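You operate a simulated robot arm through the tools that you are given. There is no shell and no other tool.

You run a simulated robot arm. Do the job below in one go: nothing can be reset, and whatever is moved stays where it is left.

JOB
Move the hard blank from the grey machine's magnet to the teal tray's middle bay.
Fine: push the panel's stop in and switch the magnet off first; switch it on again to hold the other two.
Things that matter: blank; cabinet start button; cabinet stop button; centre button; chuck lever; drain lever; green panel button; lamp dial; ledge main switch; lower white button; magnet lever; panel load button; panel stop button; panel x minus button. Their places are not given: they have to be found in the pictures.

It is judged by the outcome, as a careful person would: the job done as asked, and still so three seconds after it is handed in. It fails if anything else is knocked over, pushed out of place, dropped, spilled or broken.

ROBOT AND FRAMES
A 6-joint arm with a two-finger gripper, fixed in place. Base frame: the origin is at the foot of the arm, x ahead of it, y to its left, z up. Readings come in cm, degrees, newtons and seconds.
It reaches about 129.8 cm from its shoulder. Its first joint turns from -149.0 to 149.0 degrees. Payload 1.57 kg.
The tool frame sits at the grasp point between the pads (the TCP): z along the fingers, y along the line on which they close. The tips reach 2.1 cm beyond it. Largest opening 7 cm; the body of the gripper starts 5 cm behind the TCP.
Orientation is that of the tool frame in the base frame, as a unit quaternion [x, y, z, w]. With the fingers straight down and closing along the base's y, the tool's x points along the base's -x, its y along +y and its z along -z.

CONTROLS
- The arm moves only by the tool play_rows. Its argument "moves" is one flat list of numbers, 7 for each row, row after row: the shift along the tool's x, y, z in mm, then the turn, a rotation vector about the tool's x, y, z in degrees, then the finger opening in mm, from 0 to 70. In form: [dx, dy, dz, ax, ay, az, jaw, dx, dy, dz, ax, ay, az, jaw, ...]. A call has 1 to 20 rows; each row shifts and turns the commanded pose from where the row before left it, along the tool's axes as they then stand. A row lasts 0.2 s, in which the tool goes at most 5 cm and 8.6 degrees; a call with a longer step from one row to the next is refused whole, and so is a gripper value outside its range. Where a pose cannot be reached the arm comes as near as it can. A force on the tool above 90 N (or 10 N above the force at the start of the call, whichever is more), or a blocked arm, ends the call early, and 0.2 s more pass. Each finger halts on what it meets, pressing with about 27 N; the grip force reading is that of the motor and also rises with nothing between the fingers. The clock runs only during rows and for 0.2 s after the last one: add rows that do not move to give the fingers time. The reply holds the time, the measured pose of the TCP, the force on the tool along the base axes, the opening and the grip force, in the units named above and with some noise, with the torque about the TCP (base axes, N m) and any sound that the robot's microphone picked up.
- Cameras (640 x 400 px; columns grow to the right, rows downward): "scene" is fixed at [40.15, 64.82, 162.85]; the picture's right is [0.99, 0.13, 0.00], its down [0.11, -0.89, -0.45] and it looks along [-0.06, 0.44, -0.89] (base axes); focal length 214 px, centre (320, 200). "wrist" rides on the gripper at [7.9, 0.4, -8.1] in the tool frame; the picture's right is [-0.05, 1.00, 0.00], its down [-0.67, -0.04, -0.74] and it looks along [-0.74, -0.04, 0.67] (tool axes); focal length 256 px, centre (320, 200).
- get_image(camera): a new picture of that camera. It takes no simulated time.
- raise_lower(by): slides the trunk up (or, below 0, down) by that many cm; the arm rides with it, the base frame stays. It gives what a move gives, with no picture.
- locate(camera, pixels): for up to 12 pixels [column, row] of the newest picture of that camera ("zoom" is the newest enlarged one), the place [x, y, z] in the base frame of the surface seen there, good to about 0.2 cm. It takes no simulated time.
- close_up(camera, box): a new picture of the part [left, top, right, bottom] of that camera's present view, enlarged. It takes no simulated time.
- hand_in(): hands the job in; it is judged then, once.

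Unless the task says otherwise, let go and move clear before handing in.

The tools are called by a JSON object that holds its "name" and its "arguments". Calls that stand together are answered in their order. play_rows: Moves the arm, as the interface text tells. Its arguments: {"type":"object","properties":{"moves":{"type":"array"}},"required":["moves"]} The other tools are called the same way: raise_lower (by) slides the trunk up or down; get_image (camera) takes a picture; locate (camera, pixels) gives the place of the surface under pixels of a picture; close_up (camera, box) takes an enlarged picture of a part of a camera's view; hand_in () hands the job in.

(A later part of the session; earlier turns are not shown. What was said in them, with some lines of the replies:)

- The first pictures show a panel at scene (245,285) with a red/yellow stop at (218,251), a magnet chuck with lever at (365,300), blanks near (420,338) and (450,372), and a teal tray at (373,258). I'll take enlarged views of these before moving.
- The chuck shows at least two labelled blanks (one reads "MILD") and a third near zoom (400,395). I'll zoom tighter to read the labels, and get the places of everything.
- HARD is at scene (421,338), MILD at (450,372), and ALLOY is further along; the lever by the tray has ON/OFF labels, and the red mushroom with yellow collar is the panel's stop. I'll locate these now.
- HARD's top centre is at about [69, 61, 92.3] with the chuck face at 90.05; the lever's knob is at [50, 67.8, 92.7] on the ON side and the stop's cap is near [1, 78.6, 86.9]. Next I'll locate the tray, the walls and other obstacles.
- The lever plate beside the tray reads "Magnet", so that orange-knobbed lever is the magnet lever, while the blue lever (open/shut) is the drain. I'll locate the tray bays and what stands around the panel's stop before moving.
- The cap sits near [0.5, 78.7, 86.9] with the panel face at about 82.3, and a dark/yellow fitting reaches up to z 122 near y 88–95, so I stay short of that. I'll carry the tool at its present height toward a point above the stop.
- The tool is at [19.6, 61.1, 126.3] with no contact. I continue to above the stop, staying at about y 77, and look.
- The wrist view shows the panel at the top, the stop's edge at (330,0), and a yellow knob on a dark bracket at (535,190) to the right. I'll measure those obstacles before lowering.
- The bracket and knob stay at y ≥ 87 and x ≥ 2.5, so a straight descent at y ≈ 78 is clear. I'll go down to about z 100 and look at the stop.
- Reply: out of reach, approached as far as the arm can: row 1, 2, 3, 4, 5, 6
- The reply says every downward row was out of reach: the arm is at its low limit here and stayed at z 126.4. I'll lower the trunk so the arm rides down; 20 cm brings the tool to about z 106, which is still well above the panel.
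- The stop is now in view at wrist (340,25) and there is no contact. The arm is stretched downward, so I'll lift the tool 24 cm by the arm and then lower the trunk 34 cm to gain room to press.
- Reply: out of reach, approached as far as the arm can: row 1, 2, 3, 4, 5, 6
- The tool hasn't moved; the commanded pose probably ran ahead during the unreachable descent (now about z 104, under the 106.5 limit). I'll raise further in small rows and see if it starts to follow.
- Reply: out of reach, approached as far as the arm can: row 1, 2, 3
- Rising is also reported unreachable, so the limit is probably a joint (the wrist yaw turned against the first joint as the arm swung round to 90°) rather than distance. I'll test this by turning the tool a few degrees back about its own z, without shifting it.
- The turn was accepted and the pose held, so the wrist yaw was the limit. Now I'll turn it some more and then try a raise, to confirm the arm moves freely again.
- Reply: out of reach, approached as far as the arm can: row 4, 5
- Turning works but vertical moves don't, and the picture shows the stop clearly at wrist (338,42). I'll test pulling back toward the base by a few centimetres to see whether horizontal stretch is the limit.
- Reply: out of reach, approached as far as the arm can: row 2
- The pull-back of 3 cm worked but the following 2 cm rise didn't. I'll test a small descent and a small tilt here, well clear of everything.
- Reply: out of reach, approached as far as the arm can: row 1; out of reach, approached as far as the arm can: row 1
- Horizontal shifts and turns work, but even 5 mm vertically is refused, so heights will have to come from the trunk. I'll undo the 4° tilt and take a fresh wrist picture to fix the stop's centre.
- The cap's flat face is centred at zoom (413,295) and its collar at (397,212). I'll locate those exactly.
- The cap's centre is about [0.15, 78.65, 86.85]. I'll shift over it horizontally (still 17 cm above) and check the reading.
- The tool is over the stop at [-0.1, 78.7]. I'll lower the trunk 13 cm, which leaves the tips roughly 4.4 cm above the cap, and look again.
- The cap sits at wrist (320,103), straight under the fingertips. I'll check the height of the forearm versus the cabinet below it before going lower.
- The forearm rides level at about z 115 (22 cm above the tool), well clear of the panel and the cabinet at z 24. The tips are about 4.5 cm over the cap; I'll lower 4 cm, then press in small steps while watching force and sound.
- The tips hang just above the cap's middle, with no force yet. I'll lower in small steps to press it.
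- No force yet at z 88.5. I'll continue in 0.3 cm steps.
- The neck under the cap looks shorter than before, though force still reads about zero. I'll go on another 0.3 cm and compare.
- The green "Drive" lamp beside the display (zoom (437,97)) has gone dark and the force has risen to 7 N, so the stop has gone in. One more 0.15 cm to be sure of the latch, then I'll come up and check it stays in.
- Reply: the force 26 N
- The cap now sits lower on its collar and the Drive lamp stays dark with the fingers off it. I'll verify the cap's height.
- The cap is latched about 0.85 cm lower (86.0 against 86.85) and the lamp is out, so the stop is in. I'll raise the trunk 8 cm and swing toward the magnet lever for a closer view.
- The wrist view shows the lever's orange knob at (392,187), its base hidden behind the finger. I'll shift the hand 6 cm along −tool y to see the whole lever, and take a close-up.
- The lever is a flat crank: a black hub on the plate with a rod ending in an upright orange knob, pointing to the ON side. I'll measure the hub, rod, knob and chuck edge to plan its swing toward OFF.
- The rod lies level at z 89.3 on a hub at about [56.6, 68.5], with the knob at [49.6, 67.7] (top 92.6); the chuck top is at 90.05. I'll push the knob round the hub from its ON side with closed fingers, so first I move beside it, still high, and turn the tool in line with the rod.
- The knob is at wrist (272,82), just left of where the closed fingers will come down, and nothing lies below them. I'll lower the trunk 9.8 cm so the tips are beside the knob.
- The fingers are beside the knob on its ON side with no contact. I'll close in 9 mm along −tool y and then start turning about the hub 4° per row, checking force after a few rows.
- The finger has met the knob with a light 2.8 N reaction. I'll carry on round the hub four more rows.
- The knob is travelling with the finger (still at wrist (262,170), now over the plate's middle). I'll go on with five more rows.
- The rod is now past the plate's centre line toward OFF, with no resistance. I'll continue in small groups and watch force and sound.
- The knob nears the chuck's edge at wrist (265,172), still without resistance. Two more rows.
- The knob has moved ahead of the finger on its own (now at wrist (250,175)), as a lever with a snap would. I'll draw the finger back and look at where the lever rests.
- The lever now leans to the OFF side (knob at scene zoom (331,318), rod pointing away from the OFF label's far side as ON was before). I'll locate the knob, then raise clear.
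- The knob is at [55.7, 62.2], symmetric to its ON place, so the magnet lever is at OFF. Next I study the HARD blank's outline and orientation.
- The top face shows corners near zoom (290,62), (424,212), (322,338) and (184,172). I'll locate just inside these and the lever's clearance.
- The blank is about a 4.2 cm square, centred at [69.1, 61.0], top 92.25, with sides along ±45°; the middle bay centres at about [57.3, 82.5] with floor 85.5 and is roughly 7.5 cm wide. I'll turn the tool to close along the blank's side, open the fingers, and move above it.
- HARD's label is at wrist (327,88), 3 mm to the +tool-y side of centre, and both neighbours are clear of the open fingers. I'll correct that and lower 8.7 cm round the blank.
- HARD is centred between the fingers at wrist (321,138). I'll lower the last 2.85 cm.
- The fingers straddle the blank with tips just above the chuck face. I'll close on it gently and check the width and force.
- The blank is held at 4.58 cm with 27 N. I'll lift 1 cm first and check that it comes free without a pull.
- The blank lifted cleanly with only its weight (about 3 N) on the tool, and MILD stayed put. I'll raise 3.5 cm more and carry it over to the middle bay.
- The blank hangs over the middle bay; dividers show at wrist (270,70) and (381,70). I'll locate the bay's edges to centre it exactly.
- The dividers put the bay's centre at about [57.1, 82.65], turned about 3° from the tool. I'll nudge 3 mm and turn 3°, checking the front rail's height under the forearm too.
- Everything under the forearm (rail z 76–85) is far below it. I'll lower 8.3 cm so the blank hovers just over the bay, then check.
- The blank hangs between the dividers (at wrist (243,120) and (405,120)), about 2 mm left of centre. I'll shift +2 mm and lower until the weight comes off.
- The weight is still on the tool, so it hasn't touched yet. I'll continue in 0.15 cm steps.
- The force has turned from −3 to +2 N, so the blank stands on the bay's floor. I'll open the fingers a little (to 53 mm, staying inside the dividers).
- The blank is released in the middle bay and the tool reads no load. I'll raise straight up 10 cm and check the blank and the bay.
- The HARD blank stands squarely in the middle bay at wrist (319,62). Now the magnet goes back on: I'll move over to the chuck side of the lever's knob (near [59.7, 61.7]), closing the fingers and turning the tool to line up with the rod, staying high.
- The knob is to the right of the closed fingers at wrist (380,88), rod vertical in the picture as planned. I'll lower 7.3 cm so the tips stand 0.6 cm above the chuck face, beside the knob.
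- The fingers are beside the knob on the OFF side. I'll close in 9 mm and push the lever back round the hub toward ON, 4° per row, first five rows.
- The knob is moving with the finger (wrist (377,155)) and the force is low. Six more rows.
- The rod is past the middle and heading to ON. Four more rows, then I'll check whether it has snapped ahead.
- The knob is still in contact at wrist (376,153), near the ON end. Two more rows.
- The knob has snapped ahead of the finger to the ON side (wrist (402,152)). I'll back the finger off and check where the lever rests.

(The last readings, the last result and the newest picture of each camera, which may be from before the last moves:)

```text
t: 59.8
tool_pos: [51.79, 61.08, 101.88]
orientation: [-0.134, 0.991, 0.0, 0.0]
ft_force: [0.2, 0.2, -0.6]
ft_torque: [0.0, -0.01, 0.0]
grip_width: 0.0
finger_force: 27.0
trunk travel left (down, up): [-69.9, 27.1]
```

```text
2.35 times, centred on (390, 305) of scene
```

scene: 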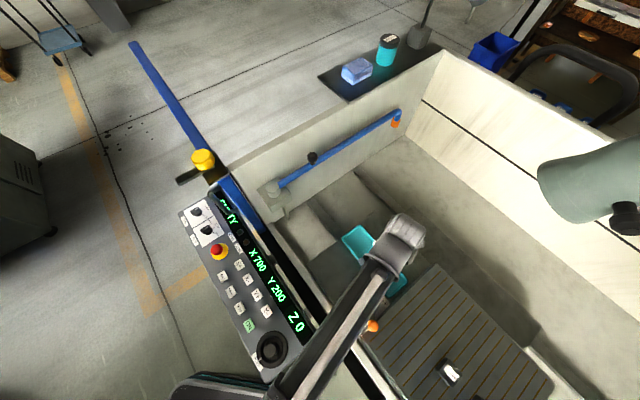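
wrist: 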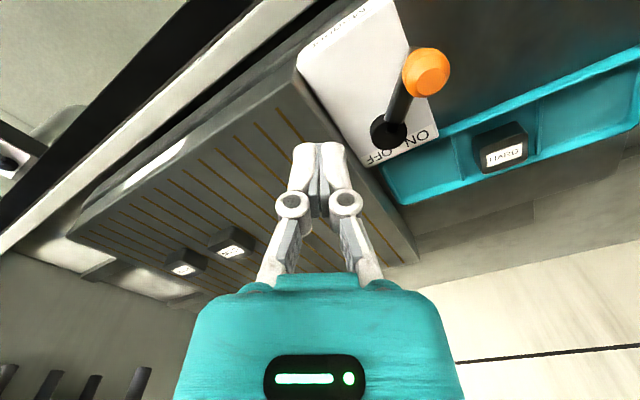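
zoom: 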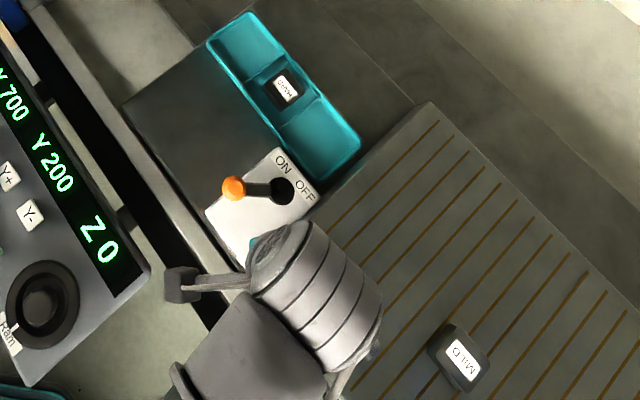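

The lever is back on the ON side, the blank is in the middle bay, and MILD and ALLOY look unmoved. I'll verify the places and the panel.

{"name": "locate", "arguments": {"camera": "zoom", "pixels": [[233, 187], [283, 190], [285, 89], [462, 360], [270, 75], [318, 97]]}}

{"name": "close_up", "arguments": {"camera": "scene", "box": [175, 190, 325, 390]}}

{"name": "close_up", "arguments": {"camera": "scene", "box": [345, 225, 405, 305]}}

{"name": "close_up", "arguments": {"camera": "wrist", "box": [60, 170, 300, 310]}}

```text
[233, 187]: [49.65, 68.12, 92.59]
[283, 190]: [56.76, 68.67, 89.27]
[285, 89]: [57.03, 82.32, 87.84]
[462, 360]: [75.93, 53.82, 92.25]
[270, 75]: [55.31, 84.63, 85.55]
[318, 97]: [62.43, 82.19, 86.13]
```

```text
2.00 times, centred on (250, 290) of scene
```

zoom: 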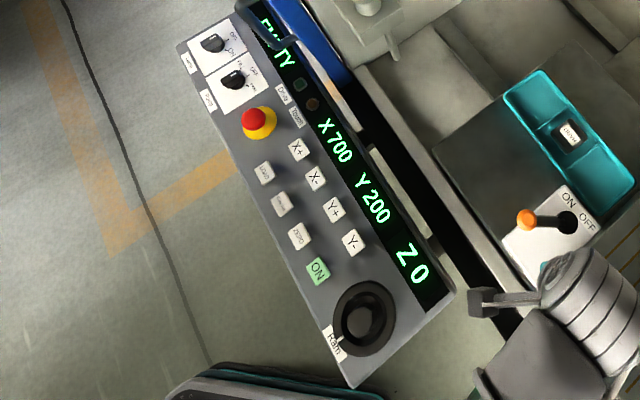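

```text
5.00 times, centred on (375, 265) of scene
```

zoom: 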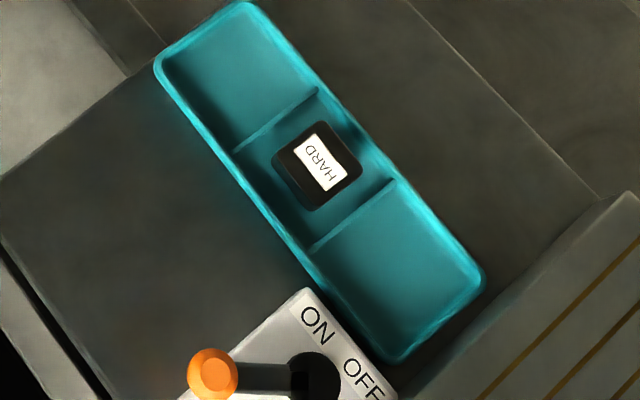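

```text
2.67 times, centred on (180, 240) of wrist
```

zoom: 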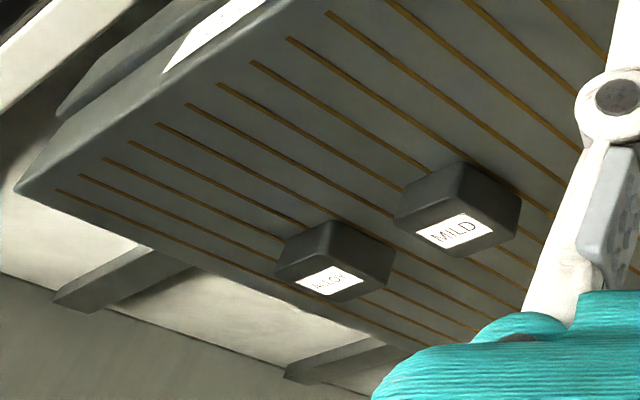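

Everything checks out: the knob is back at [49.65, 68.1] (ON), the blank stands in the middle bay at [57.0, 82.3], MILD is unmoved at [75.9, 53.8], and the stop is in with the Drive lamp dark. I'll move the arm up and back, clear of the machine.

{"name": "raise_lower", "arguments": {"by": 10}}

{"name": "play_rows", "arguments": {"moves": [33.4, -27, 0, 0, 0, 0, 0, 33.4, -27, 0, 0, 0, 0, 0, 33.4, -27, 0, 0, 0, 0, 0, 33.4, -27, 0, 0, 0, 0, 0, 33.4, -27, 0, 0, 0, 0, 0]}}

{"name": "get_image", "arguments": {"camera": "scene"}}

{"name": "close_up", "arguments": {"camera": "scene", "box": [320, 220, 520, 400]}}

```text
t: 61.1
tool_pos: [51.86, 61.16, 111.85]
orientation: [-0.134, 0.991, 0.0, 0.0]
ft_force: [-0.2, 0.3, -1.0]
ft_torque: [-0.02, -0.04, -0.01]
grip_width: 0.0
finger_force: 27.0
trunk travel left (down, up): [-79.9, 17.1]
```

```text
t: 62.3
tool_pos: [39.03, 43.84, 111.85]
orientation: [-0.133, 0.991, 0.0, 0.0]
ft_force: [0.3, 0.7, 0.2]
ft_torque: [-0.04, 0.01, -0.02]
grip_width: 0.02
finger_force: 26.7
trunk travel left (down, up): [-79.9, 17.1]
```

```text
taken
```

scene: 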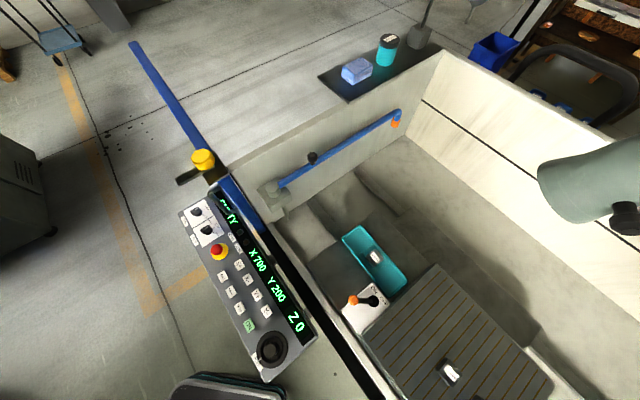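

```text
2.22 times, centred on (420, 310) of scene
```

zoom: 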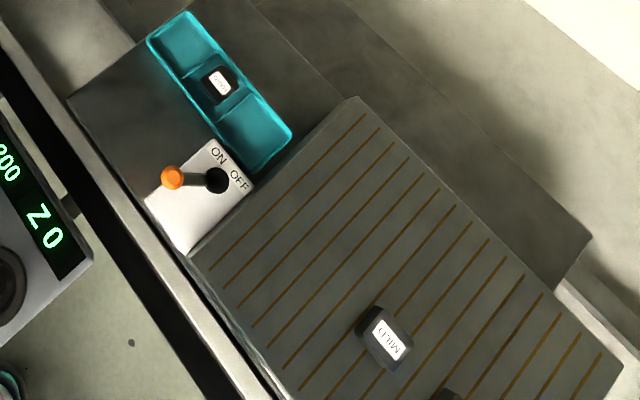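

The last pictures show the HARD blank in the tray's middle bay (scene (376,257)). The lever is at ON, the stop is pushed in with the Drive lamp dark, the other two blanks are in place on the magnet, and the arm is clear. I'm handing the job in.

{"name": "hand_in", "arguments": {}}

```text
The job is handed in.
```

The HARD blank is in the teal tray's middle bay, and the job is handed in.

- **Stop:** I pushed in the panel's stop first. It latched, the Drive lamp went dark, and I left it in.
- **Magnet:** I swung the magnet lever to OFF before lifting the blank. I put it back to ON once the blank was in the tray, so it holds MILD and ALLOY.
- **Other two blanks:** MILD measured in the same place as before. ALLOY looked unmoved in the pictures, but I didn't measure it.
- **Arm:** It is empty and back over its starting spot, clear of the machine. Nothing else was touched.
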